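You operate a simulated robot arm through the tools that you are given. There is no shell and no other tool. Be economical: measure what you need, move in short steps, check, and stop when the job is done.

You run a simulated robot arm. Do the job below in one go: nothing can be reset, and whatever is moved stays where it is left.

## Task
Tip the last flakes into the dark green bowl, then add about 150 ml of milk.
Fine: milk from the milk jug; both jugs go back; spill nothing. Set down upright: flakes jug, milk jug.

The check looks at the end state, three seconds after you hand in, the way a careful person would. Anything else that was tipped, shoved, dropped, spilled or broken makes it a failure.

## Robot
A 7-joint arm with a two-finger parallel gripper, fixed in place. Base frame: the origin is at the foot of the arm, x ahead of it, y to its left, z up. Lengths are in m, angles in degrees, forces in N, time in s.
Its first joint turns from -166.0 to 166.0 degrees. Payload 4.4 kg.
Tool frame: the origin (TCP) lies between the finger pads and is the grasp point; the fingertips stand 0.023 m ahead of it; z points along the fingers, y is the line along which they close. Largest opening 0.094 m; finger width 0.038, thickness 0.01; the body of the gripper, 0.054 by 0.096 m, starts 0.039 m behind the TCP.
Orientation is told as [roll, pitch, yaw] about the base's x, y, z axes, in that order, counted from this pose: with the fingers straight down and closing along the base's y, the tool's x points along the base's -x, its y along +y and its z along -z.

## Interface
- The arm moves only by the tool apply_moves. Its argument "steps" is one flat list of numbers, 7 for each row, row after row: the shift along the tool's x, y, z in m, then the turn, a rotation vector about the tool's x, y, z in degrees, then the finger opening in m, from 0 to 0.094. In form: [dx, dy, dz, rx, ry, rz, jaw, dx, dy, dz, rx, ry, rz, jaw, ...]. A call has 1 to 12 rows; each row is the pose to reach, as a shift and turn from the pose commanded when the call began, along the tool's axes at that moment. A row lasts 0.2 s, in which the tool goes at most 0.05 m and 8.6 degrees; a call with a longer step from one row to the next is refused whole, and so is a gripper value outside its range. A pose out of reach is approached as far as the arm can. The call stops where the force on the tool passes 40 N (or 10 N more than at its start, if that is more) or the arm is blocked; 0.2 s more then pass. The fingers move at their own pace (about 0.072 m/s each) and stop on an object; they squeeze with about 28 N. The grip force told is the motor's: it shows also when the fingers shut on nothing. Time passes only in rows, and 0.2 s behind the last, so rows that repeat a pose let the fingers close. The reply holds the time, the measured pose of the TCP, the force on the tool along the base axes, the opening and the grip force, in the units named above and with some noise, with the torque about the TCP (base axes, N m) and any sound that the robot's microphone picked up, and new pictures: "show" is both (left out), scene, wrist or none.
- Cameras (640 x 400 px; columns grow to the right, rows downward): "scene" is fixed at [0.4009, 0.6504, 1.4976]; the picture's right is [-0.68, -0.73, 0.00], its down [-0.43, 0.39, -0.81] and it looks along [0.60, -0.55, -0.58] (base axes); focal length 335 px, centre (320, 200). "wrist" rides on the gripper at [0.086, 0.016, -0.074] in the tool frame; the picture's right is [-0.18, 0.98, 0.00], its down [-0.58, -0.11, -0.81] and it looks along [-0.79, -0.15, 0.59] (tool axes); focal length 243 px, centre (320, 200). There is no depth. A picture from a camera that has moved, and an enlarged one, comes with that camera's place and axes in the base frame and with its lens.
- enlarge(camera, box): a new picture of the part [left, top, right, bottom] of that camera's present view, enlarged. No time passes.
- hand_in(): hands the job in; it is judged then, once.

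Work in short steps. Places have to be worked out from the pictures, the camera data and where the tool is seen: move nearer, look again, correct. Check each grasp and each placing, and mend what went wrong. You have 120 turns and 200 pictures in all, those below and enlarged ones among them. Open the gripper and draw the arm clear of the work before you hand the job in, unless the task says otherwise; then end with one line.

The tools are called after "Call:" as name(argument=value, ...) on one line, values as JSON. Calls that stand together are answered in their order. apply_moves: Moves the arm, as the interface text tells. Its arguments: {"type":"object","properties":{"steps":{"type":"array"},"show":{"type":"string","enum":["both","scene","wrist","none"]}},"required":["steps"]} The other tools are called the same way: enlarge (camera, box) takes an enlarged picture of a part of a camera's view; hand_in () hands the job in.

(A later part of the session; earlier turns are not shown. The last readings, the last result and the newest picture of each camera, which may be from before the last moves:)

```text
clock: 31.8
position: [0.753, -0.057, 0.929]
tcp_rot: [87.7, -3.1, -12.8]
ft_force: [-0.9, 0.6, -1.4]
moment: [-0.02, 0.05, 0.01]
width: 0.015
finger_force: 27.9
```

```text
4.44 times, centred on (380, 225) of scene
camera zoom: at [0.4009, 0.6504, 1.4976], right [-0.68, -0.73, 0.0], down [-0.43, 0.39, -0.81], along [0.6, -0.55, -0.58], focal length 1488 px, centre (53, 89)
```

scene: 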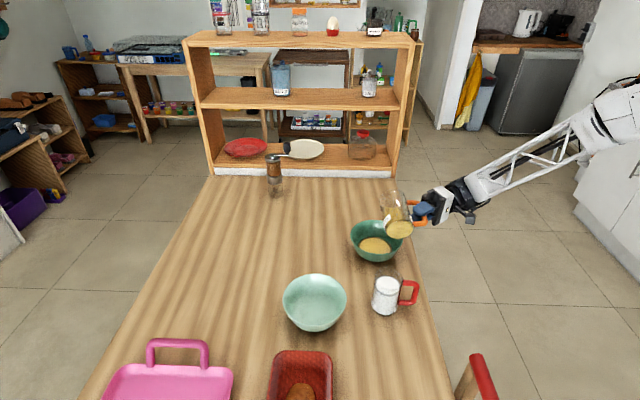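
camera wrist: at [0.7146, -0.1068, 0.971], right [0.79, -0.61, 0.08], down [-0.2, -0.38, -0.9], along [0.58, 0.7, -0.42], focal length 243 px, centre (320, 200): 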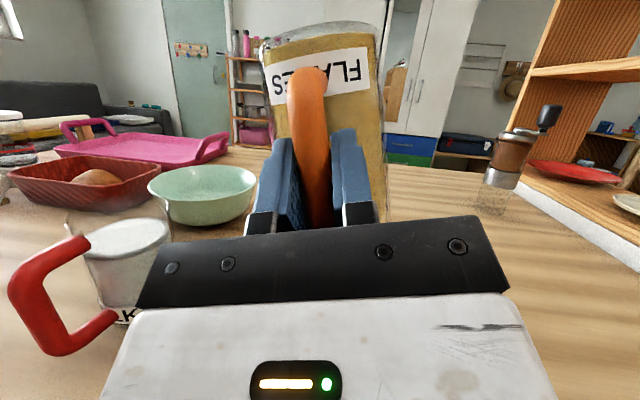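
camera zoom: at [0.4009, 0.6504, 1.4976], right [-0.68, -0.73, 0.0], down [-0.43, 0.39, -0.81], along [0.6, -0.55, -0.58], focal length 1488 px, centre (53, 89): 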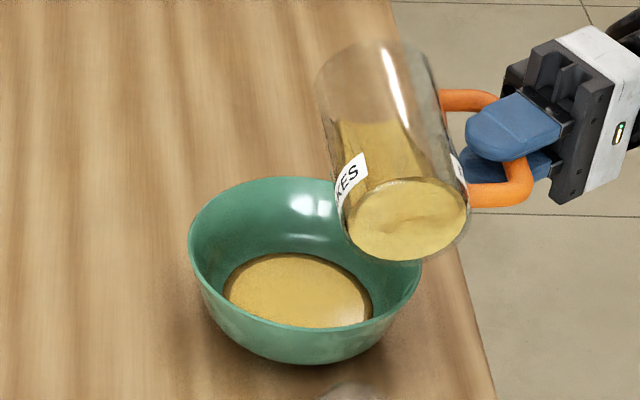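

Call:
apply_moves(steps=[0, 0, 0, 4, 0, -6.93, 0, 0, 0, 0, 8, 0, -13.86, 0, 0, 0, 0, 12, 0, -20.78, 0, 0, 0, 0, 16, 0, -27.7, 0, 0, 0, 0, 20, 0, -34.6, 0, 0, 0, 0, 24, 0, -41.6, 0, 0, 0, 0, 28, 0, -48.5, 0, 0, 0, 0, 32, 0, -55.4, 0, 0, 0, 0, 36, 0, -62.4, 0, 0, 0, 0, 40, 0, -69.3, 0, 0, 0, 0, 43, 0, -74.5, 0, 0, 0, 0, 43, 0, -74.5, 0], show="both")

Call:
enlarge(camera="scene", box=[340, 180, 420, 260])

```text
clock: 34.4
position: [0.7525, -0.0573, 0.9295]
tcp_rot: [0.5, -59.6, 46.8]
ft_force: [0.2, 1.0, -1.4]
moment: [-0.02, 0.01, 0.02]
width: 0.0153
finger_force: 27.9
camera wrist: at [0.6667, -0.1243, 0.8933], right [-0.66, 0.74, 0.16], down [-0.19, -0.37, 0.91], along [0.73, 0.57, 0.38], focal length 243 px, centre (320, 200)
```

scene: 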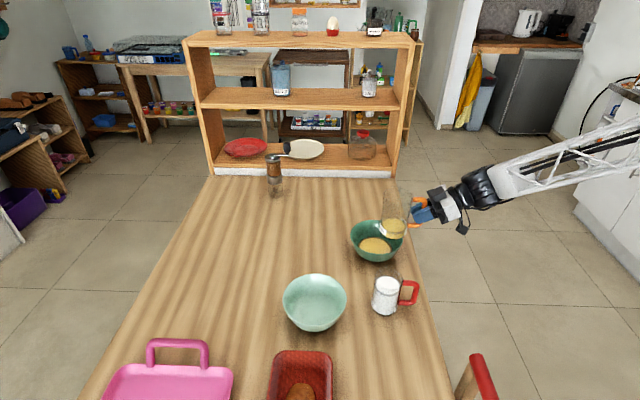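
wrist: 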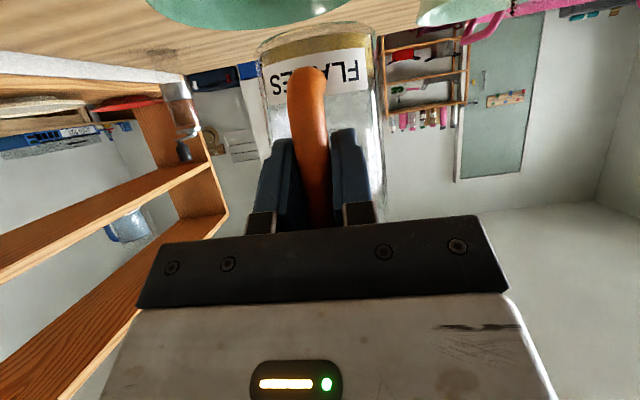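

```text
5.00 times, centred on (380, 220) of scene
camera zoom: at [0.4009, 0.6504, 1.4976], right [-0.68, -0.73, 0.0], down [-0.43, 0.39, -0.81], along [0.6, -0.55, -0.58], focal length 1674 px, centre (20, 100)
```

zoom: 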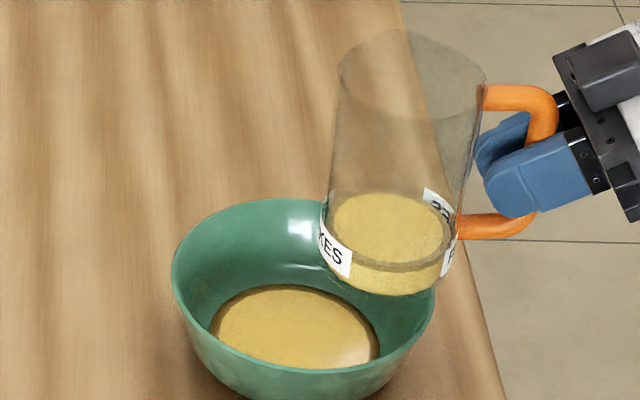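

The level has only dropped by perhaps a third. The spout is opposite the handle, and flow seems to need near-complete inversion. I'll repeat the roll, 2 cm further back so the spout stream falls mid-bowl, and go on to a full 180°.

Call:
apply_moves(steps=[0.005, -0.005, -0.0087, -4, 0, 6.93, 0, 0.01, -0.01, -0.0173, -8, 0, 13.86, 0, 0.01, -0.01, -0.0173, -12, 0, 20.78, 0, 0.01, -0.01, -0.0173, -16, 0, 27.7, 0, 0.01, -0.01, -0.0173, -20, 0, 34.6, 0, 0.01, -0.01, -0.0173, -24, 0, 41.6, 0, 0.01, -0.01, -0.0173, -28, 0, 48.5, 0, 0.01, -0.01, -0.0173, -32, 0, 55.4, 0, 0.01, -0.01, -0.0173, -36, 0, 62.4, 0, 0.01, -0.01, -0.0173, -40, 0, 69.3, 0, 0.01, -0.01, -0.0173, -44, 0, 76.2, 0], show="none")

Call:
apply_moves(steps=[0, 0, 0, -4, 0, 6.93, 0, 0, 0, 0, -8, 0, 13.86, 0, 0, 0, 0, -12, 0, 20.78, 0, 0, 0, 0, -16, 0, 27.7, 0, 0, 0, 0, -20, 0, 34.6, 0, 0, 0, 0, -24, 0, 41.6, 0, 0, 0, 0, -28, 0, 48.5, 0, 0, 0, 0, -32, 0, 55.4, 0, 0, 0, 0, -36, 0, 62.4, 0, 0, 0, 0, -40, 0, 69.3, 0, 0, 0, 0, -44, 0, 76.2, 0], show="scene")

Call:
enlarge(camera="scene", box=[330, 180, 430, 270])

```text
clock: 36.8
position: [0.7467, -0.0786, 0.9297]
tcp_rot: [88.7, -1.2, -12.8]
ft_force: [0.3, 0.2, -0.6]
moment: [-0.05, 0.04, -0.01]
width: 0.0149
finger_force: 28.2
```

```text
clock: 39.2
position: [0.7485, -0.0772, 0.9299]
tcp_rot: [172.7, 60.3, 40.8]
ft_force: [0.8, -1.3, -0.7]
moment: [-0.07, 0.04, -0.01]
width: 0.0151
finger_force: 28.0
```

scene: 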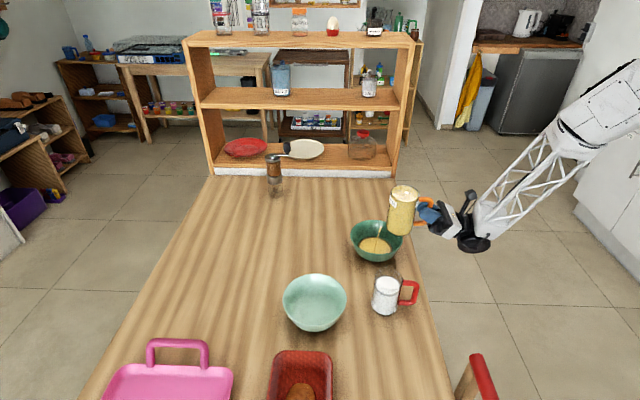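

```text
4.44 times, centred on (380, 225) of scene
camera zoom: at [0.4009, 0.6504, 1.4976], right [-0.68, -0.73, 0.0], down [-0.43, 0.39, -0.81], along [0.6, -0.55, -0.58], focal length 1488 px, centre (53, 89)
```

zoom: 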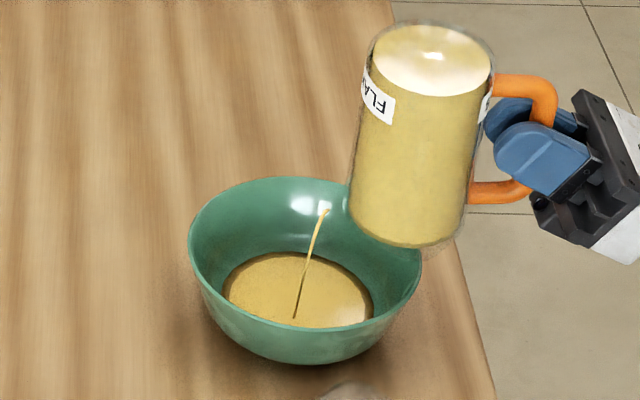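

The stream is running again at ~176°, landing mid-bowl. I'll hold it here and watch.

Call:
apply_moves(steps=[0, 0, 0, -1, 0, 1.7, 0, 0, 0, 0, -2, 0, 3.4, 0, 0, 0, 0, -2, 0, 3.4, 0, 0, 0, 0, -2, 0, 3.4, 0, 0, 0, 0, -2, 0, 3.4, 0, 0, 0, 0, -2, 0, 3.4, 0, 0, 0, 0, -2, 0, 3.4, 0, 0, 0, 0, -2, 0, 3.4, 0, 0, 0, 0, -2, 0, 3.4, 0, 0, 0, 0, -2, 0, 3.4, 0, 0, 0, 0, -2, 0, 3.4, 0, 0, 0, 0, -2, 0, 3.4, 0], show="none")

Call:
enlarge(camera="scene", box=[330, 180, 430, 270])

```text
clock: 41.8
position: [0.7483, -0.0796, 0.929]
tcp_rot: [-179.6, 60.5, 47.5]
ft_force: [0.2, 0.8, -1.7]
moment: [-0.03, 0.07, 0.03]
width: 0.0149
finger_force: 27.9
```

```text
4.44 times, centred on (380, 225) of scene
camera zoom: at [0.4009, 0.6504, 1.4976], right [-0.68, -0.73, 0.0], down [-0.43, 0.39, -0.81], along [0.6, -0.55, -0.58], focal length 1488 px, centre (53, 89)
```

zoom: 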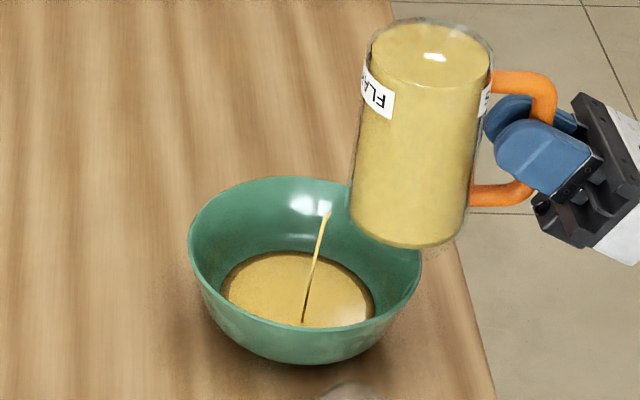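

Still flowing. I'll keep waiting.

Call:
apply_moves(steps=[0, 0, 0, 0, 0, 0, 0, 0, 0, 0, 0, 0, 0, 0, 0, 0, 0, 0, 0, 0, 0, 0, 0, 0, 0, 0, 0, 0, 0, 0, 0, 0, 0, 0, 0, 0, 0, 0, 0, 0, 0, 0, 0, 0, 0, 0, 0, 0, 0, 0, 0, 0, 0, 0, 0, 0, 0, 0, 0, 0, 0, 0, 0, 0, 0, 0, 0, 0, 0, 0, 0, 0, 0, 0, 0, 0, 0, 0, 0, 0, 0, 0, 0, 0], show="none")

Call:
apply_moves(steps=[0, 0, 0, 0, 0, 0, 0, 0, 0, 0, 0, 0, 0, 0, 0, 0, 0, 0, 0, 0, 0, 0, 0, 0, 0, 0, 0, 0, 0, 0, 0, 0, 0, 0, 0, 0, 0, 0, 0, 0, 0, 0, 0, 0, 0, 0, 0, 0, 0, 0, 0, 0, 0, 0, 0, 0, 0, 0, 0, 0, 0, 0, 0, 0, 0, 0, 0, 0, 0, 0, 0, 0, 0, 0, 0, 0, 0, 0, 0, 0, 0, 0, 0, 0], show="none")

Call:
enlarge(camera="scene", box=[330, 180, 430, 270])

```text
clock: 44.4
position: [0.7489, -0.0785, 0.9285]
tcp_rot: [-179.6, 60.4, 47.5]
ft_force: [0.5, 0.3, -1.6]
moment: [-0.06, 0.06, 0.01]
width: 0.015
finger_force: 28.3
```

```text
clock: 47.0
position: [0.7471, -0.0793, 0.9285]
tcp_rot: [-179.6, 60.4, 47.4]
ft_force: [0.4, -0.2, -2.3]
moment: [-0.07, 0.04, -0.03]
width: 0.015
finger_force: 27.5
```

```text
4.44 times, centred on (380, 225) of scene
camera zoom: at [0.4009, 0.6504, 1.4976], right [-0.68, -0.73, 0.0], down [-0.43, 0.39, -0.81], along [0.6, -0.55, -0.58], focal length 1488 px, centre (53, 89)
```

zoom: 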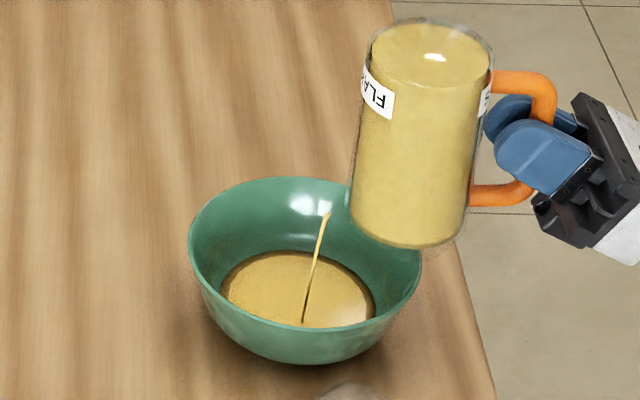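

The pool has barely grown in the last seconds although a thread is still drawn. The flakes may be clogging, so I'll shake the inverted jug gently up and down above the bowl.

Call:
apply_moves(steps=[0.0173, 0, 0.01, 0, 0, 0, 0, 0, 0, 0, 0, 0, 0, 0, 0.0173, 0, 0.01, 0, 0, 0, 0, 0, 0, 0, 0, 0, 0, 0, 0.0173, 0, 0.01, 0, 0, 0, 0, 0, 0, 0, 0, 0, 0, 0, 0.0173, 0, 0.01, 0, 0, 0, 0, 0, 0, 0, 0, 0, 0, 0, 0.0173, 0, 0.01, 0, 0, 0, 0, 0, 0, 0, 0, 0, 0, 0], show="both")

Call:
enlarge(camera="scene", box=[330, 180, 430, 270])

```text
clock: 49.2
position: [0.7477, -0.0792, 0.9279]
tcp_rot: [-179.6, 60.4, 47.4]
ft_force: [-0.8, 0.1, -1.5]
moment: [-0.06, 0.06, -0.01]
width: 0.0152
finger_force: 27.9
camera wrist: at [0.685, -0.1676, 0.9682], right [0.78, -0.6, -0.16], down [-0.36, -0.23, -0.9], along [0.51, 0.77, -0.4], focal length 243 px, centre (320, 200)
```

scene: 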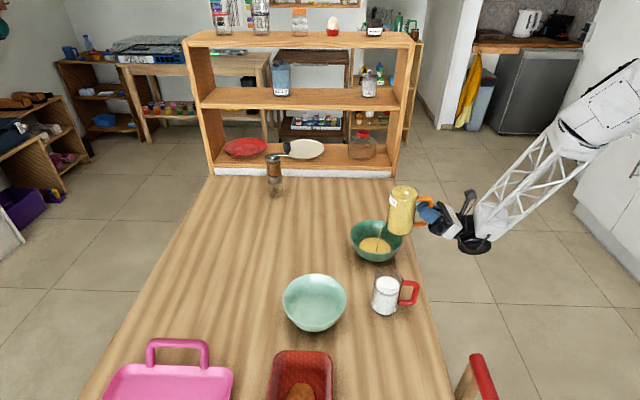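
wrist: 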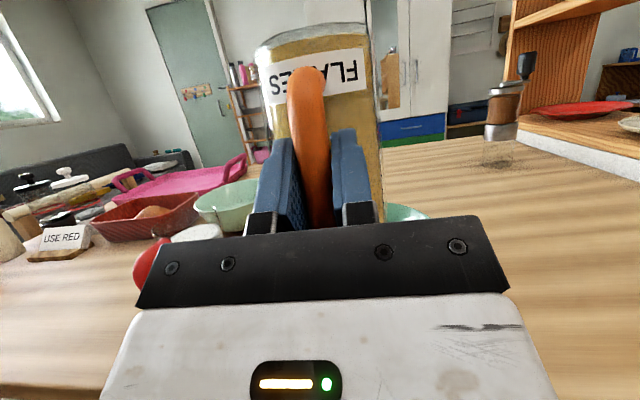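

```text
4.44 times, centred on (380, 225) of scene
camera zoom: at [0.4009, 0.6504, 1.4976], right [-0.68, -0.73, 0.0], down [-0.43, 0.39, -0.81], along [0.6, -0.55, -0.58], focal length 1488 px, centre (53, 89)
```

zoom: 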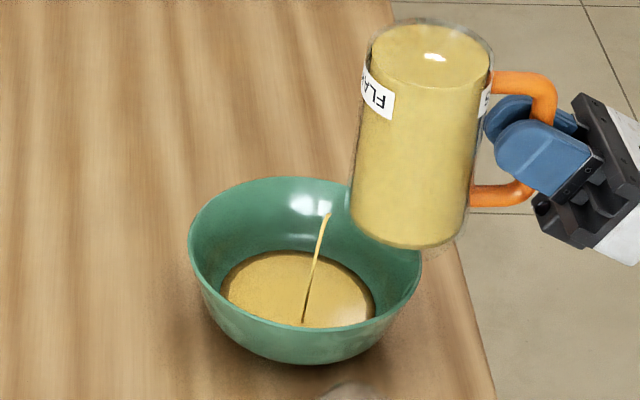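

A "USE RED" note stands in the background, so I'll read it now. Then I'll roll the jug back upright to measure the remaining flakes.

Call:
enlarge(camera="wrist", box=[0, 160, 220, 280])

Call:
apply_moves(steps=[0, 0, 0, 4, 0, -6.93, 0, 0, 0, 0, 8, 0, -13.86, 0, 0, 0, 0, 12, 0, -20.78, 0, 0, 0, 0, 16, 0, -27.7, 0, 0, 0, 0, 20, 0, -34.6, 0, 0, 0, 0, 24, 0, -41.6, 0, 0, 0, 0, 28, 0, -48.5, 0, 0, 0, 0, 32, 0, -55.4, 0, 0, 0, 0, 36, 0, -62.4, 0, 0, 0, 0, 40, 0, -69.3, 0, 0, 0, 0, 44, 0, -76.2, 0], show="none")

Call:
apply_moves(steps=[0, 0, 0, 4, 0, -6.93, 0, 0, 0, 0, 8, 0, -13.86, 0, 0, 0, 0, 12, 0, -20.78, 0, 0, 0, 0, 16, 0, -27.7, 0, 0, 0, 0, 20, 0, -34.6, 0, 0, 0, 0, 24, 0, -41.6, 0, 0, 0, 0, 28, 0, -48.5, 0, 0, 0, 0, 32, 0, -55.4, 0, 0, 0, 0, 36, 0, -62.4, 0, 0, 0, 0, 40, 0, -69.3, 0, 0, 0, 0, 44, 0, -76.2, 0, 0, 0, 0, 46, 0, -79.7, 0], show="both")

Call:
enlarge(camera="scene", box=[340, 180, 420, 260])

```text
2.91 times, centred on (110, 220) of wrist
camera zoom: at [0.685, -0.1676, 0.9682], right [0.78, -0.6, -0.16], down [-0.36, -0.23, -0.9], along [0.51, 0.77, -0.4], focal length 706 px, centre (931, 142)
```

zoom: 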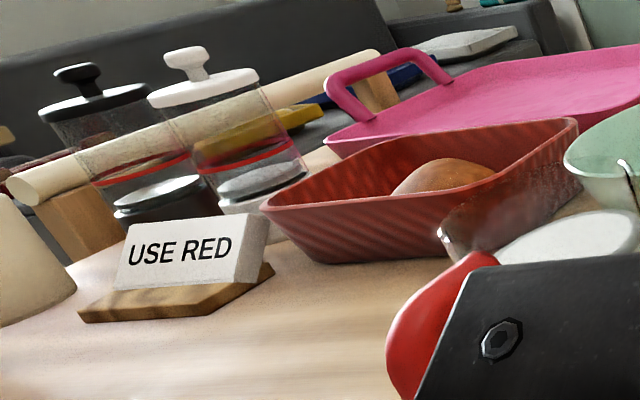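

```text
clock: 51.6
position: [0.7469, -0.0788, 0.9299]
tcp_rot: [90.7, 2.0, -12.8]
ft_force: [0.5, -0.8, -1.0]
moment: [-0.03, 0.04, -0.01]
width: 0.0148
finger_force: 28.1
```

```text
clock: 54.2
position: [0.7476, -0.0792, 0.9295]
tcp_rot: [0.1, -59.6, 46.9]
ft_force: [0.0, -0.4, -1.6]
moment: [-0.01, 0.05, -0.02]
width: 0.0151
finger_force: 27.7
camera wrist: at [0.6606, -0.1459, 0.8935], right [-0.66, 0.74, 0.16], down [-0.19, -0.37, 0.91], along [0.73, 0.57, 0.38], focal length 243 px, centre (320, 200)
```

scene: 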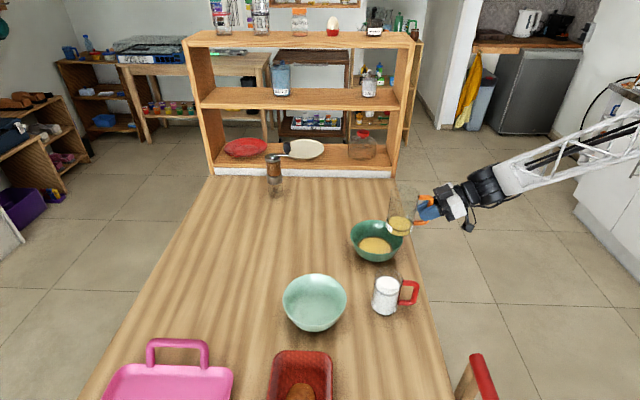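
wrist: 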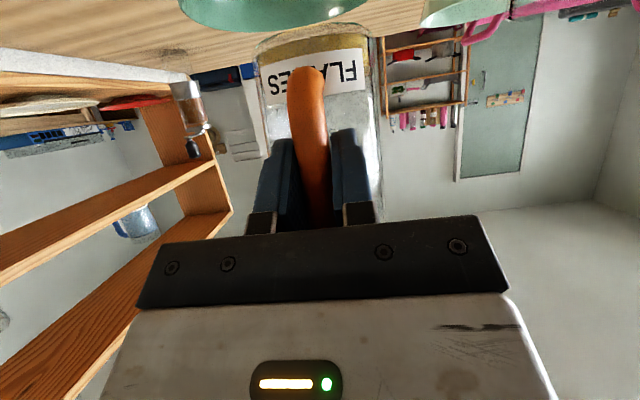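

```text
5.00 times, centred on (380, 220) of scene
camera zoom: at [0.4009, 0.6504, 1.4976], right [-0.68, -0.73, 0.0], down [-0.43, 0.39, -0.81], along [0.6, -0.55, -0.58], focal length 1674 px, centre (20, 100)
```

zoom: 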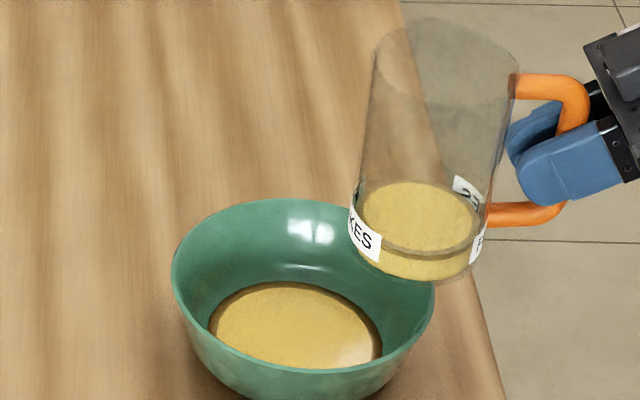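

Only ~0.02 m of flakes are left, and I see my mistake: my earlier lean raised the spout. The right move is to invert by roll, then pitch the tool down so the spout side is lowest. I'll raise 5.5 cm first and roll to inverted.

Call:
apply_moves(steps=[-0.024, -0.01, -0.0137, -4, 0, 6.93, 0, -0.0476, -0.02, -0.0275, -8, 0, 13.86, 0, -0.0476, -0.02, -0.0275, -12, 0, 20.78, 0, -0.0476, -0.02, -0.0275, -16, 0, 27.7, 0, -0.0476, -0.02, -0.0275, -20, 0, 34.6, 0, -0.0476, -0.02, -0.0275, -24, 0, 41.6, 0, -0.0476, -0.02, -0.0275, -28, 0, 48.5, 0, -0.0476, -0.02, -0.0275, -32, 0, 55.4, 0, -0.0476, -0.02, -0.0275, -36, 0, 62.4, 0, -0.0476, -0.02, -0.0275, -40, 0, 69.3, 0, -0.0476, -0.02, -0.0275, -44, 0, 76.2, 0], show="none")

Call:
apply_moves(steps=[0, 0, 0, -4, 0, 6.93, 0, 0, 0, 0, -8, 0, 13.86, 0, 0, 0, 0, -12, 0, 20.78, 0, 0, 0, 0, -16, 0, 27.7, 0, 0, 0, 0, -20, 0, 34.6, 0, 0, 0, 0, -24, 0, 41.6, 0, 0, 0, 0, -28, 0, 48.5, 0, 0, 0, 0, -32, 0, 55.4, 0, 0, 0, 0, -36, 0, 62.4, 0, 0, 0, 0, -40, 0, 69.3, 0, 0, 0, 0, -44, 0, 76.2, 0, 0, 0, 0, -46, 0, 79.7, 0], show="scene")

Call:
enlarge(camera="scene", box=[330, 160, 430, 270])

```text
clock: 56.6
position: [0.7612, -0.0916, 0.9852]
tcp_rot: [88.9, -1.2, -12.8]
ft_force: [0.5, -0.1, -1.7]
moment: [-0.07, 0.01, 0.0]
width: 0.0149
finger_force: 27.8
```

```text
clock: 59.2
position: [0.7625, -0.0925, 0.9837]
tcp_rot: [-179.4, 60.4, 47.6]
ft_force: [0.9, 0.1, -2.1]
moment: [-0.04, 0.02, 0.0]
width: 0.0149
finger_force: 28.7
```

scene: 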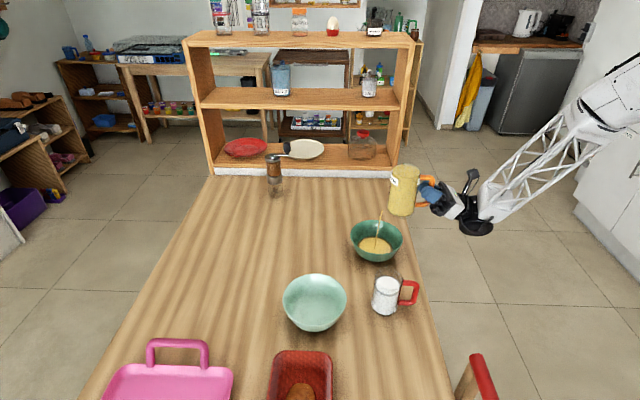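

```text
3.64 times, centred on (380, 215) of scene
camera zoom: at [0.4009, 0.6504, 1.4976], right [-0.68, -0.73, 0.0], down [-0.43, 0.39, -0.81], along [0.6, -0.55, -0.58], focal length 1218 px, centre (102, 146)
```

zoom: 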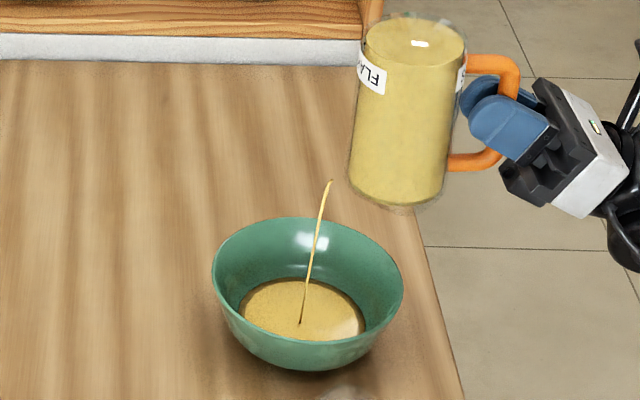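

The stream lands mid-bowl. Now I'll pitch the tool down 45° about its closing axis, tracking forward so the spout stays over the bowl.

Call:
apply_moves(steps=[-0.0045, 0, 0.0078, 0, -7.5, 0, 0, -0.01, 0, 0.0173, 0, -15, 0, 0, -0.017, 0, 0.0294, 0, -22.5, 0, 0], show="scene")

Call:
enlarge(camera="scene", box=[330, 160, 430, 270])

```text
clock: 60.0
position: [0.7845, -0.0679, 0.9827]
tcp_rot: [-178.1, 82.9, 48.9]
ft_force: [-0.1, 0.2, -1.7]
moment: [-0.02, 0.04, 0.02]
width: 0.015
finger_force: 27.5
```

scene: 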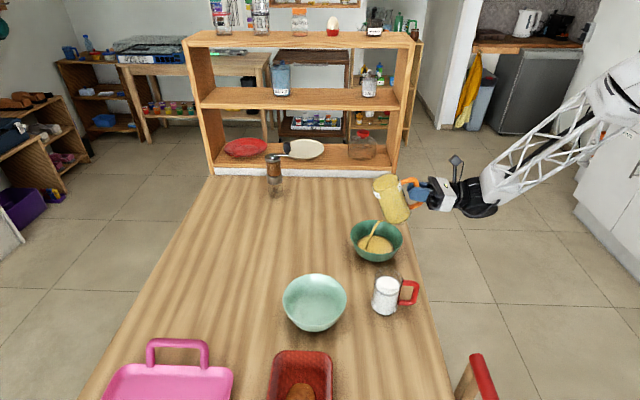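

```text
3.64 times, centred on (380, 215) of scene
camera zoom: at [0.4009, 0.6504, 1.4976], right [-0.68, -0.73, 0.0], down [-0.43, 0.39, -0.81], along [0.6, -0.55, -0.58], focal length 1218 px, centre (102, 146)
```

zoom: 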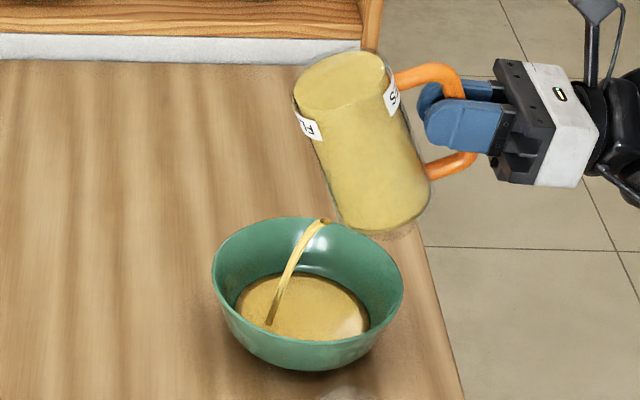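

The flow is much stronger now, landing a little to the far side. I'll continue pitching to 45° with less forward tracking, then hold.

Call:
apply_moves(steps=[0, 0, 0.003, 0, -7.5, 0, 0, -0.001, 0, 0.012, 0, -15, 0, 0, -0.003, 0, 0.025, 0, -22.5, 0, 0, -0.003, 0, 0.025, 0, -22.5, 0, 0, -0.003, 0, 0.025, 0, -22.5, 0, 0, -0.003, 0, 0.025, 0, -22.5, 0, 0], show="scene")

Call:
enlarge(camera="scene", box=[330, 160, 430, 270])

```text
clock: 61.4
position: [0.8017, -0.0484, 0.9839]
tcp_rot: [-0.7, 74.5, -133.6]
ft_force: [-0.5, 0.4, -1.8]
moment: [-0.04, 0.02, -0.03]
width: 0.0151
finger_force: 28.2
```

scene: 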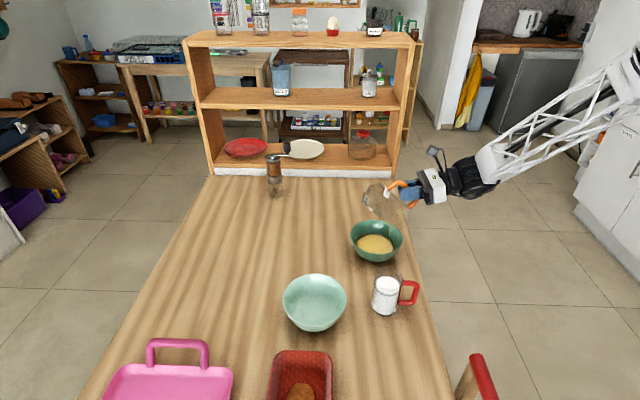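

```text
3.64 times, centred on (380, 215) of scene
camera zoom: at [0.4009, 0.6504, 1.4976], right [-0.68, -0.73, 0.0], down [-0.43, 0.39, -0.81], along [0.6, -0.55, -0.58], focal length 1218 px, centre (102, 146)
```

zoom: 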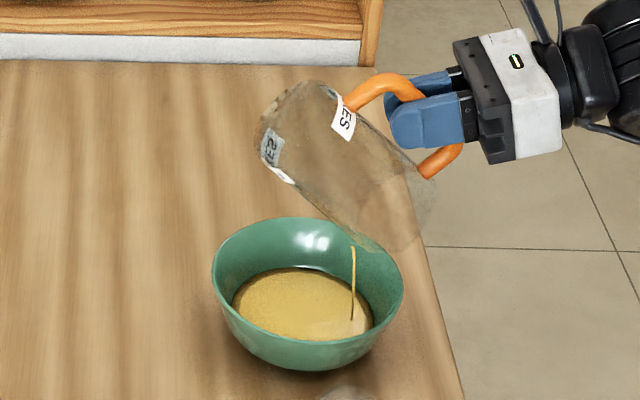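

The jug is essentially empty, with just the last thread falling. I'll pitch another 8° and wait for the drips to finish.

Call:
apply_moves(steps=[0, 0, 0.01, 0, -4, 0, 0, 0, 0, 0.018, 0, -8, 0, 0, 0, 0, 0.018, 0, -8, 0, 0, 0, 0, 0.018, 0, -8, 0, 0, 0, 0, 0.018, 0, -8, 0, 0, 0, 0, 0.018, 0, -8, 0, 0, 0, 0, 0.018, 0, -8, 0, 0, 0, 0, 0.018, 0, -8, 0, 0, 0, 0, 0.018, 0, -8, 0, 0], show="none")

Call:
enlarge(camera="scene", box=[330, 160, 430, 270])

```text
clock: 63.4
position: [0.8145, -0.0354, 0.9779]
tcp_rot: [-0.5, 66.7, -133.2]
ft_force: [0.3, -0.3, -0.8]
moment: [-0.04, 0.04, 0.03]
width: 0.0151
finger_force: 28.0
```

```text
3.64 times, centred on (380, 215) of scene
camera zoom: at [0.4009, 0.6504, 1.4976], right [-0.68, -0.73, 0.0], down [-0.43, 0.39, -0.81], along [0.6, -0.55, -0.58], focal length 1218 px, centre (102, 146)
```

zoom: 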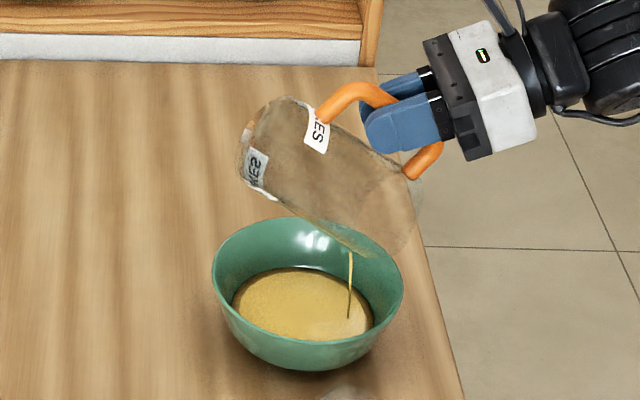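

Call:
apply_moves(steps=[0, 0, 0, 0, 0, 0, 0, 0, 0, 0, 0, 0, 0, 0, 0, 0, 0, 0, 0, 0, 0, 0, 0, 0, 0, 0, 0, 0, 0, 0, 0, 0, 0, 0, 0, 0, 0, 0, 0, 0, 0, 0, 0, 0, 0, 0, 0, 0, 0, 0, 0, 0, 0, 0, 0, 0, 0, 0, 0, 0, 0, 0, 0, 0, 0, 0, 0, 0, 0, 0, 0, 0, 0, 0, 0, 0, 0, 0, 0, 0, 0, 0, 0, 0], show="none")

Call:
enlarge(camera="scene", box=[330, 160, 430, 270])

```text
clock: 66.0
position: [0.815, -0.0346, 0.9792]
tcp_rot: [-0.5, 66.7, -133.3]
ft_force: [0.1, -0.7, -1.3]
moment: [-0.04, 0.03, 0.03]
width: 0.0149
finger_force: 28.0
```

```text
3.64 times, centred on (380, 215) of scene
camera zoom: at [0.4009, 0.6504, 1.4976], right [-0.68, -0.73, 0.0], down [-0.43, 0.39, -0.81], along [0.6, -0.55, -0.58], focal length 1218 px, centre (102, 146)
```

zoom: 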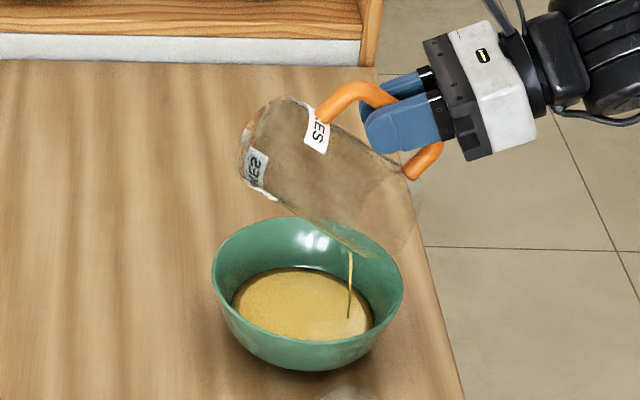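

The thread persists but is very thin. I'll wait some 5 s more.

Call:
apply_moves(steps=[0, 0, 0, 0, 0, 0, 0, 0, 0, 0, 0, 0, 0, 0, 0, 0, 0, 0, 0, 0, 0, 0, 0, 0, 0, 0, 0, 0, 0, 0, 0, 0, 0, 0, 0, 0, 0, 0, 0, 0, 0, 0, 0, 0, 0, 0, 0, 0, 0, 0, 0, 0, 0, 0, 0, 0, 0, 0, 0, 0, 0, 0, 0, 0, 0, 0, 0, 0, 0, 0, 0, 0, 0, 0, 0, 0, 0, 0, 0, 0, 0, 0, 0, 0], show="none")

Call:
apply_moves(steps=[0, 0, 0, 0, 4, 0, 0, 0, 0, 0, 0, 8, 0, 0, 0, 0, 0, 0, 8, 0, 0, 0, 0, 0, 0, 8, 0, 0, 0, 0, 0, 0, 8, 0, 0, 0, 0, 0, 0, 8, 0, 0, 0, 0, 0, 0, 8, 0, 0, 0, 0, 0, 0, 8, 0, 0, 0, 0, 0, 0, 8, 0, 0, 0, 0, 0, 0, 8, 0, 0, 0, 0, 0, 0, 8, 0, 0, 0, 0, 0, 0, 8, 0, 0], show="none")

Call:
enlarge(camera="scene", box=[330, 160, 430, 270])

```text
clock: 68.6
position: [0.8138, -0.0348, 0.9784]
tcp_rot: [-0.5, 66.7, -133.3]
ft_force: [-0.5, -0.4, -1.6]
moment: [-0.04, 0.02, -0.01]
width: 0.0152
finger_force: 28.4
```

```text
clock: 71.2
position: [0.8141, -0.0376, 0.9791]
tcp_rot: [-0.7, 74.5, -133.7]
ft_force: [0.0, 0.1, -1.4]
moment: [-0.05, 0.05, 0.0]
width: 0.0151
finger_force: 28.3
```

```text
3.64 times, centred on (380, 215) of scene
camera zoom: at [0.4009, 0.6504, 1.4976], right [-0.68, -0.73, 0.0], down [-0.43, 0.39, -0.81], along [0.6, -0.55, -0.58], focal length 1218 px, centre (102, 146)
```

zoom: 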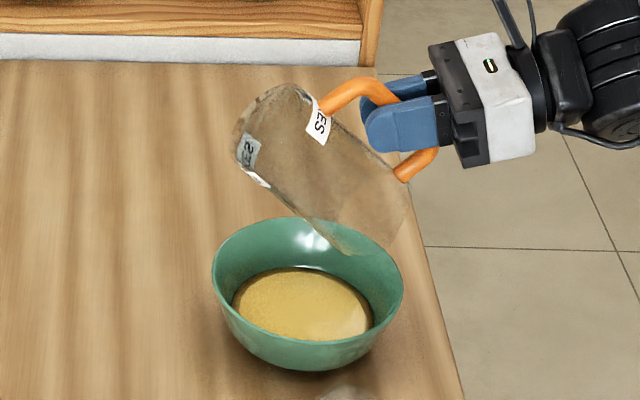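

The jug is empty and the thread has ended. I'll retrace: pitch back to inverted, then roll upright, staying over the bowl.

Call:
apply_moves(steps=[0, 0, -0.008, 0, 7.5, 0, 0, 0, 0, -0.016, 0, 15, 0, 0, 0, 0, -0.024, 0, 22.5, 0, 0, 0, 0, -0.032, 0, 30, 0, 0, 0, 0, -0.04, 0, 37.5, 0, 0, 0, 0, -0.048, 0, 45, 0, 0], show="none")

Call:
apply_moves(steps=[0, 0, 0, 4, 0, -6.93, 0, 0, 0, 0, 8, 0, -13.86, 0, 0, 0, 0, 12, 0, -20.78, 0, 0, 0, 0, 16, 0, -27.7, 0, 0, 0, 0, 20, 0, -34.6, 0, 0, 0, 0, 24, 0, -41.6, 0, 0, 0, 0, 28, 0, -48.5, 0, 0, 0, 0, 32, 0, -55.4, 0, 0, 0, 0, 36, 0, -62.4, 0, 0, 0, 0, 40, 0, -69.3, 0, 0, 0, 0, 44, 0, -76.2, 0], show="none")

Call:
apply_moves(steps=[0, 0, 0, 4, 0, -6.93, 0, 0, 0, 0, 8, 0, -13.86, 0, 0, 0, 0, 12, 0, -20.78, 0, 0, 0, 0, 16, 0, -27.7, 0, 0, 0, 0, 20, 0, -34.6, 0, 0, 0, 0, 24, 0, -41.6, 0, 0, 0, 0, 28, 0, -48.5, 0, 0, 0, 0, 32, 0, -55.4, 0, 0, 0, 0, 36, 0, -62.4, 0, 0, 0, 0, 40, 0, -69.3, 0, 0, 0, 0, 44, 0, -76.2, 0, 0, 0, 0, 46, 0, -79.7, 0], show="both")

Call:
enlarge(camera="scene", box=[330, 160, 430, 270])

```text
clock: 72.6
position: [0.784, -0.0704, 0.9928]
tcp_rot: [-179.6, 60.3, 47.5]
ft_force: [-0.5, -0.2, -1.2]
moment: [-0.05, 0.06, -0.04]
width: 0.015
finger_force: 27.7
```

```text
clock: 75.0
position: [0.7819, -0.0703, 0.9917]
tcp_rot: [90.7, 2.2, -12.9]
ft_force: [0.1, 0.3, -0.9]
moment: [-0.04, 0.05, -0.02]
width: 0.0151
finger_force: 27.8
```

```text
clock: 77.6
position: [0.7828, -0.069, 0.9929]
tcp_rot: [0.1, -59.6, 47.0]
ft_force: [0.1, 0.1, -0.9]
moment: [-0.02, 0.07, -0.01]
width: 0.0149
finger_force: 28.2
camera wrist: at [0.6965, -0.1368, 0.9559], right [-0.66, 0.74, 0.16], down [-0.19, -0.37, 0.91], along [0.73, 0.57, 0.38], focal length 243 px, centre (320, 200)
```

scene: 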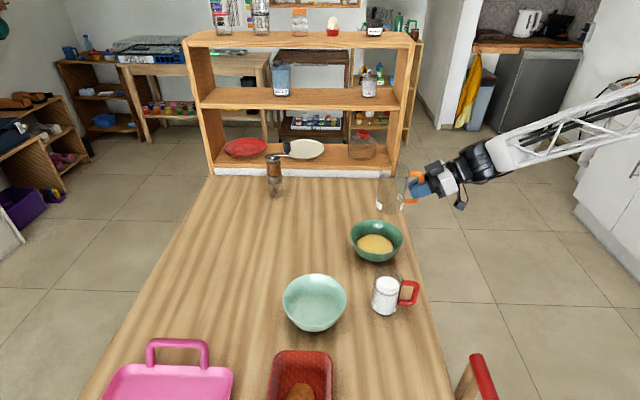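
wrist: 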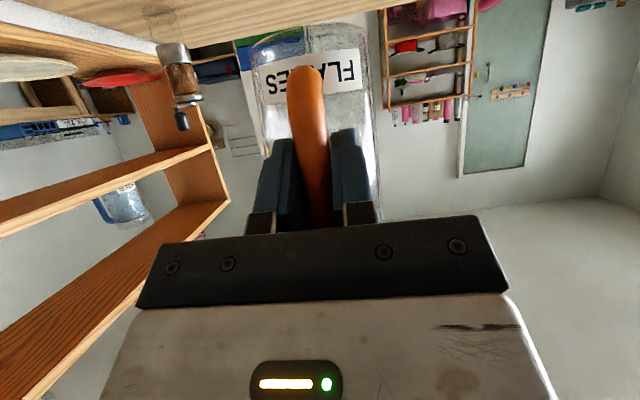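

```text
3.64 times, centred on (380, 215) of scene
camera zoom: at [0.4009, 0.6504, 1.4976], right [-0.68, -0.73, 0.0], down [-0.43, 0.39, -0.81], along [0.6, -0.55, -0.58], focal length 1218 px, centre (102, 146)
```

zoom: 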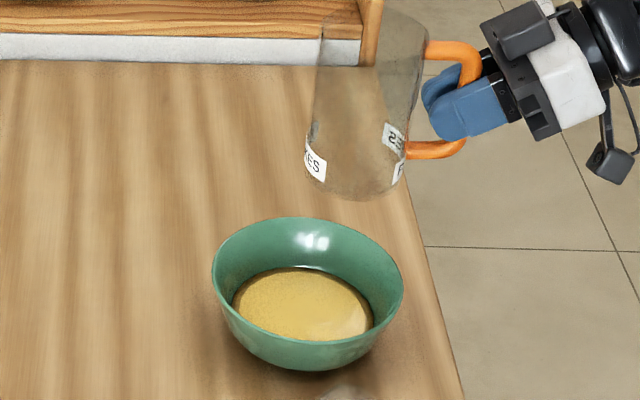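

The flakes jug is empty and the table clean. I'll carry the jug back over its original place at this height.

Call:
apply_moves(steps=[-0.002, -0.035, 0.0035, 0, 0, 0, 0, -0.004, -0.07, 0.007, 0, 0, 0, 0, -0.006, -0.105, 0.0105, 0, 0, 0, 0, -0.008, -0.14, 0.014, 0, 0, 0, 0, -0.01, -0.175, 0.018, 0, 0, 0, 0, -0.0123, -0.209, 0.0212, 0, 0, 0, 0, -0.0123, -0.209, 0.0212, 0, 0, 0, 0], show="both")

```text
clock: 79.2
position: [0.9535, -0.197, 0.9917]
tcp_rot: [0.4, -59.6, 46.8]
ft_force: [-0.4, 0.3, -1.2]
moment: [-0.03, 0.03, 0.0]
width: 0.0152
finger_force: 28.0
camera wrist: at [0.8671, -0.2643, 0.9558], right [-0.66, 0.74, 0.16], down [-0.19, -0.37, 0.91], along [0.73, 0.57, 0.38], focal length 243 px, centre (320, 200)
```

scene: 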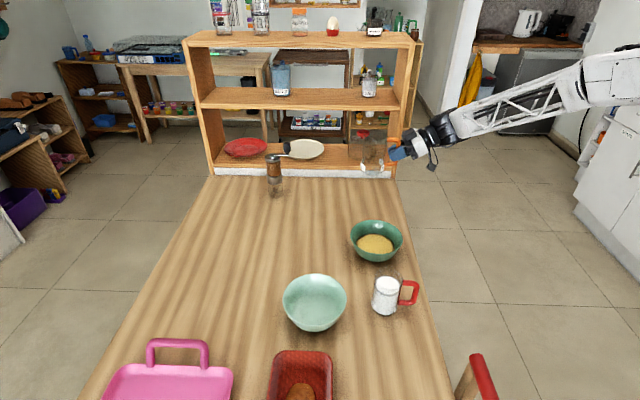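
wrist: 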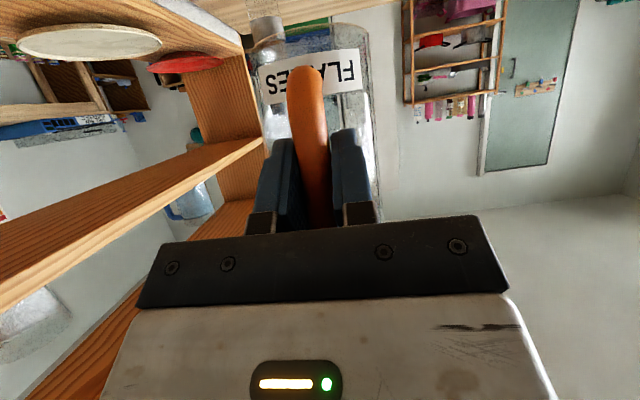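

It's above its place. I'll lower to about 2 cm over the table.

Call:
apply_moves(steps=[0.026, 0, 0.015, 0, 0, 0, 0, 0.052, 0, 0.03, 0, 0, 0, 0, 0.078, 0, 0.045, 0, 0, 0, 0, 0.104, 0, 0.06, 0, 0, 0, 0, 0.13, 0, 0.075, 0, 0, 0, 0, 0.13, 0, 0.075, 0, 0, 0, 0], show="wrist")

Call:
enlarge(camera="scene", box=[330, 160, 430, 240])

```text
clock: 80.6
position: [0.9506, -0.1945, 0.8419]
tcp_rot: [0.2, -59.7, 46.8]
ft_force: [-0.7, 0.8, -0.7]
moment: [-0.07, 0.06, 0.01]
width: 0.0147
finger_force: 28.2
camera wrist: at [0.8641, -0.2611, 0.8052], right [-0.66, 0.74, 0.16], down [-0.19, -0.37, 0.91], along [0.73, 0.57, 0.38], focal length 243 px, centre (320, 200)
```

wrist: 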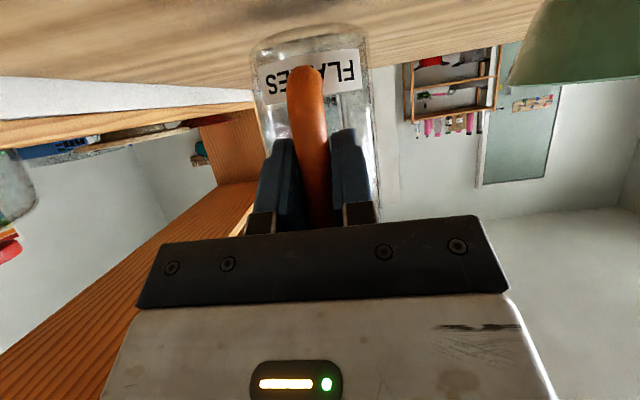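

```text
5.00 times, centred on (380, 200) of scene
camera zoom: at [0.4009, 0.6504, 1.4976], right [-0.68, -0.73, 0.0], down [-0.43, 0.39, -0.81], along [0.6, -0.55, -0.58], focal length 1674 px, centre (20, 200)
```

zoom: 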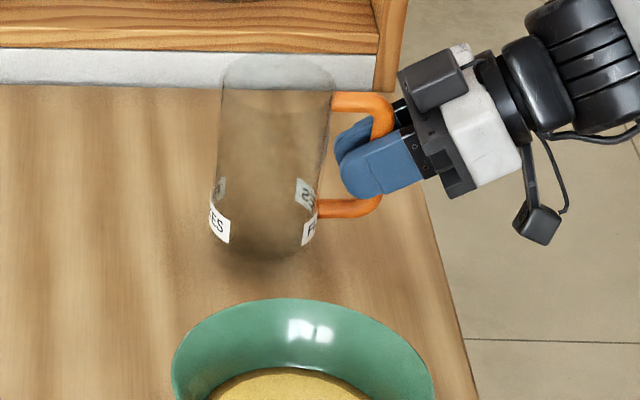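

The jug is vertical, ~2 cm up and in line with its old spot. I'll lower gently, watching the force.

Call:
apply_moves(steps=[0.0043, 0, 0.0025, 0, 0, 0, 0, 0.0087, 0, 0.005, 0, 0, 0, 0, 0.0121, 0, 0.007, 0, 0, 0, 0, 0.0156, 0, 0.009, 0, 0, 0, 0], show="none")

```text
clock: 81.6
position: [0.9506, -0.1959, 0.8224]
tcp_rot: [0.3, -59.5, 46.8]
ft_force: [0.5, 0.7, -0.6]
moment: [-0.03, 0.06, 0.01]
width: 0.0152
finger_force: 28.3
```

Call:
apply_moves(steps=[0.0017, 0, 0.001, 0, 0, 0, 0, 0.0035, 0, 0.002, 0, 0, 0, 0], show="wrist")

Call:
enlarge(camera="scene", box=[330, 160, 430, 240])

```text
clock: 82.2
position: [0.9525, -0.1948, 0.821]
tcp_rot: [0.1, -59.8, 46.9]
ft_force: [-2.7, 1.6, 10.1]
moment: [0.3, -0.18, 0.08]
width: 0.0151
finger_force: 27.7
camera wrist: at [0.8655, -0.2624, 0.7847], right [-0.66, 0.74, 0.16], down [-0.19, -0.37, 0.91], along [0.73, 0.57, 0.39], focal length 243 px, centre (320, 200)
```

wrist: 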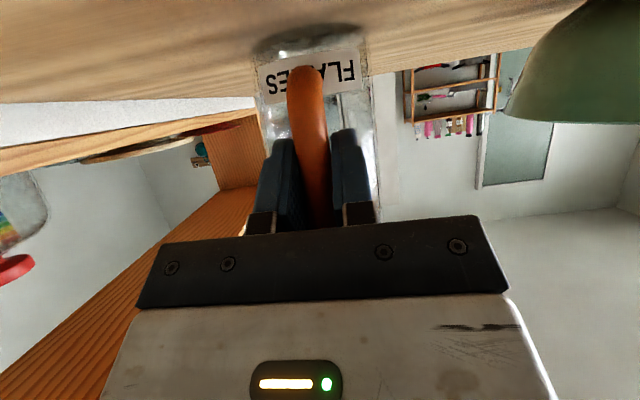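

```text
5.00 times, centred on (380, 200) of scene
camera zoom: at [0.4009, 0.6504, 1.4976], right [-0.68, -0.73, 0.0], down [-0.43, 0.39, -0.81], along [0.6, -0.55, -0.58], focal length 1674 px, centre (20, 200)
```

zoom: 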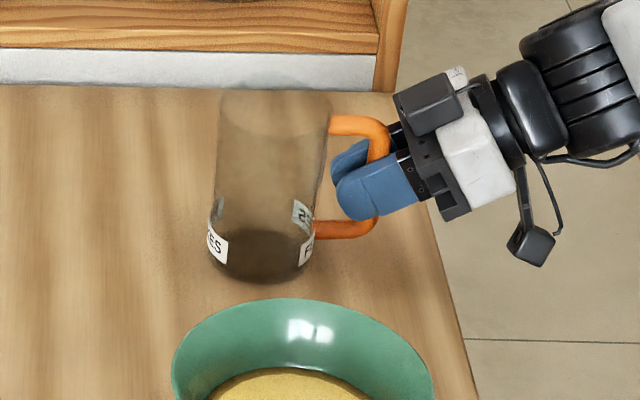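

Contact with the table (10 N upward). I'll ease up 1 mm and open the fingers in place.

Call:
apply_moves(steps=[-0.001, 0, -0.0005, 0, 0, 0, 0.005, -0.001, 0, -0.0005, 0, 0, 0, 0.02, -0.001, 0, -0.0005, 0, 0, 0, 0.04, -0.001, 0, -0.0005, 0, 0, 0, 0.06, -0.001, 0, -0.0005, 0, 0, 0, 0.06], show="both")

```text
clock: 83.4
position: [0.9517, -0.1956, 0.8205]
tcp_rot: [0.4, -59.6, 46.8]
ft_force: [0.6, 0.6, -0.7]
moment: [0.0, -0.02, 0.0]
width: 0.0598
finger_force: 0.0
camera wrist: at [0.865, -0.2622, 0.7843], right [-0.66, 0.74, 0.16], down [-0.19, -0.37, 0.91], along [0.73, 0.57, 0.38], focal length 243 px, centre (320, 200)
```

scene: 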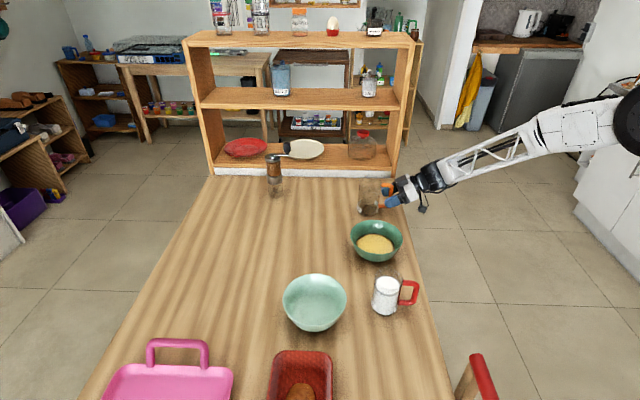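
wrist: 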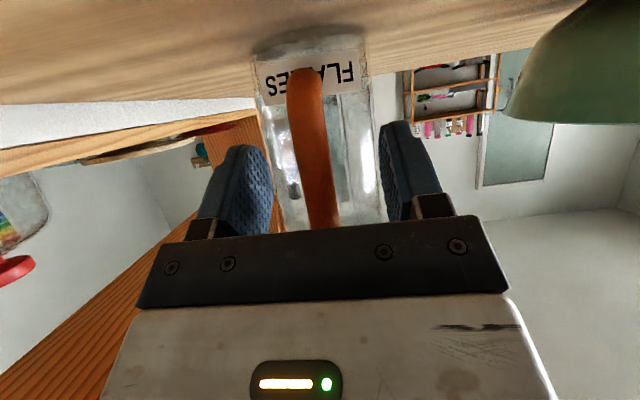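

The jug stands upright, released. I'll back straight out 12 cm, then travel left along the table edge toward the milk jug's handle.

Call:
apply_moves(steps=[0.02, 0, -0.0347, 0, 0, 0, 0.06, 0.04, 0, -0.0693, 0, 0, 0, 0.08, 0.06, 0, -0.104, 0, 0, 0, 0.094, 0.06, 0.045, -0.104, 0, 0, 0, 0.094, 0.06, 0.09, -0.104, 0, 0, 0, 0.094, 0.06, 0.135, -0.104, 0, 0, 0, 0.094, 0.06, 0.18, -0.104, 0, 0, 0, 0.094, 0.06, 0.225, -0.104, 0, 0, 0, 0.094, 0.06, 0.27, -0.104, 0, 0, 0, 0.094, 0.06, 0.315, -0.104, 0, 0, 0, 0.094, 0.06, 0.36, -0.104, 0, 0, 0, 0.094, 0.06, 0.405, -0.104, 0, 0, 0, 0.094], show="both")

Call:
enlarge(camera="scene", box=[330, 160, 430, 240])

```text
clock: 86.0
position: [0.57, -0.0059, 0.8235]
tcp_rot: [0.4, -59.6, 46.8]
ft_force: [-0.7, 0.7, 0.0]
moment: [0.0, -0.02, 0.01]
width: 0.0942
finger_force: 0.0
camera wrist: at [0.4842, -0.0731, 0.7879], right [-0.66, 0.74, 0.16], down [-0.19, -0.37, 0.91], along [0.73, 0.57, 0.38], focal length 243 px, centre (320, 200)
```

scene: 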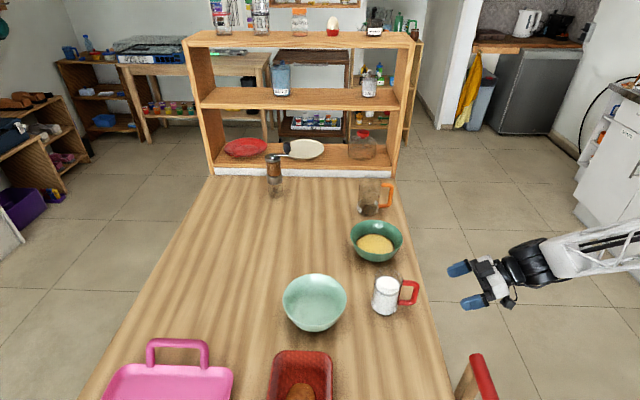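
wrist: 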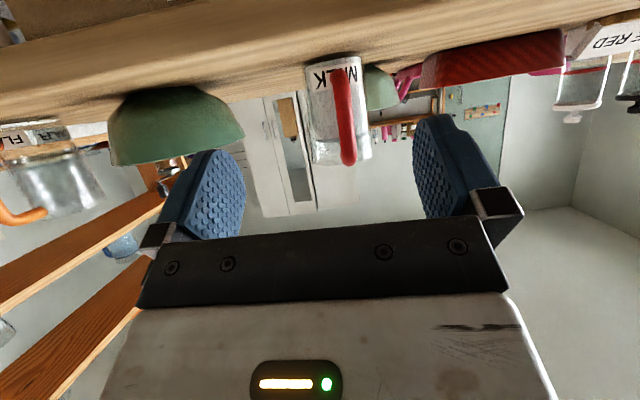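

```text
5.00 times, centred on (380, 200) of scene
camera zoom: at [0.4009, 0.6504, 1.4976], right [-0.68, -0.73, 0.0], down [-0.43, 0.39, -0.81], along [0.6, -0.55, -0.58], focal length 1674 px, centre (20, 200)
```

zoom: 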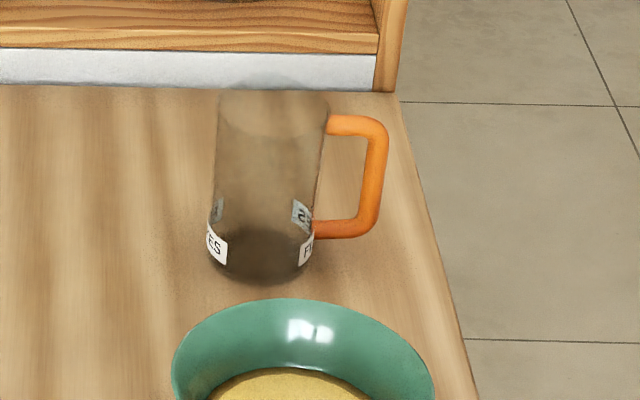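

The flakes jug is back, upright. The milk jug (label MILK) is ahead, so I'll enlarge to locate its handle and milk level.

Call:
enlarge(camera="wrist", box=[270, 40, 410, 180])

Call:
enlarge(camera="scene", box=[350, 260, 430, 325])

```text
2.86 times, centred on (340, 110) of wrist
camera zoom: at [0.4842, -0.0731, 0.7879], right [-0.66, 0.74, 0.16], down [-0.19, -0.37, 0.91], along [0.73, 0.57, 0.38], focal length 693 px, centre (263, 457)
```

zoom: 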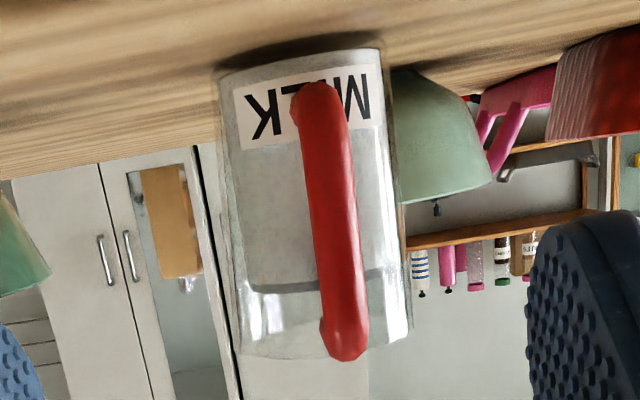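

```text
6.15 times, centred on (390, 292) of scene
camera zoom: at [0.4009, 0.6504, 1.4976], right [-0.68, -0.73, 0.0], down [-0.43, 0.39, -0.81], along [0.6, -0.55, -0.58], focal length 2061 px, centre (-111, -369)
```

zoom: 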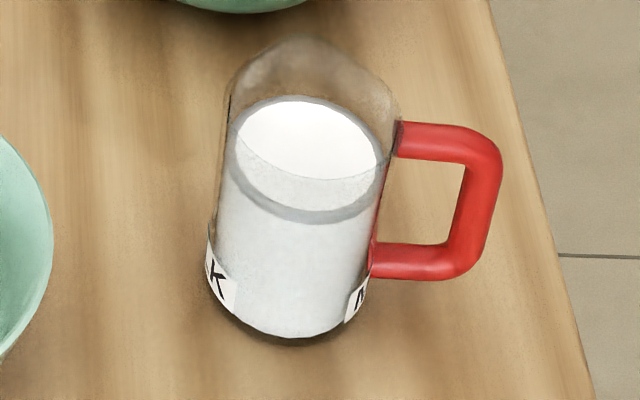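

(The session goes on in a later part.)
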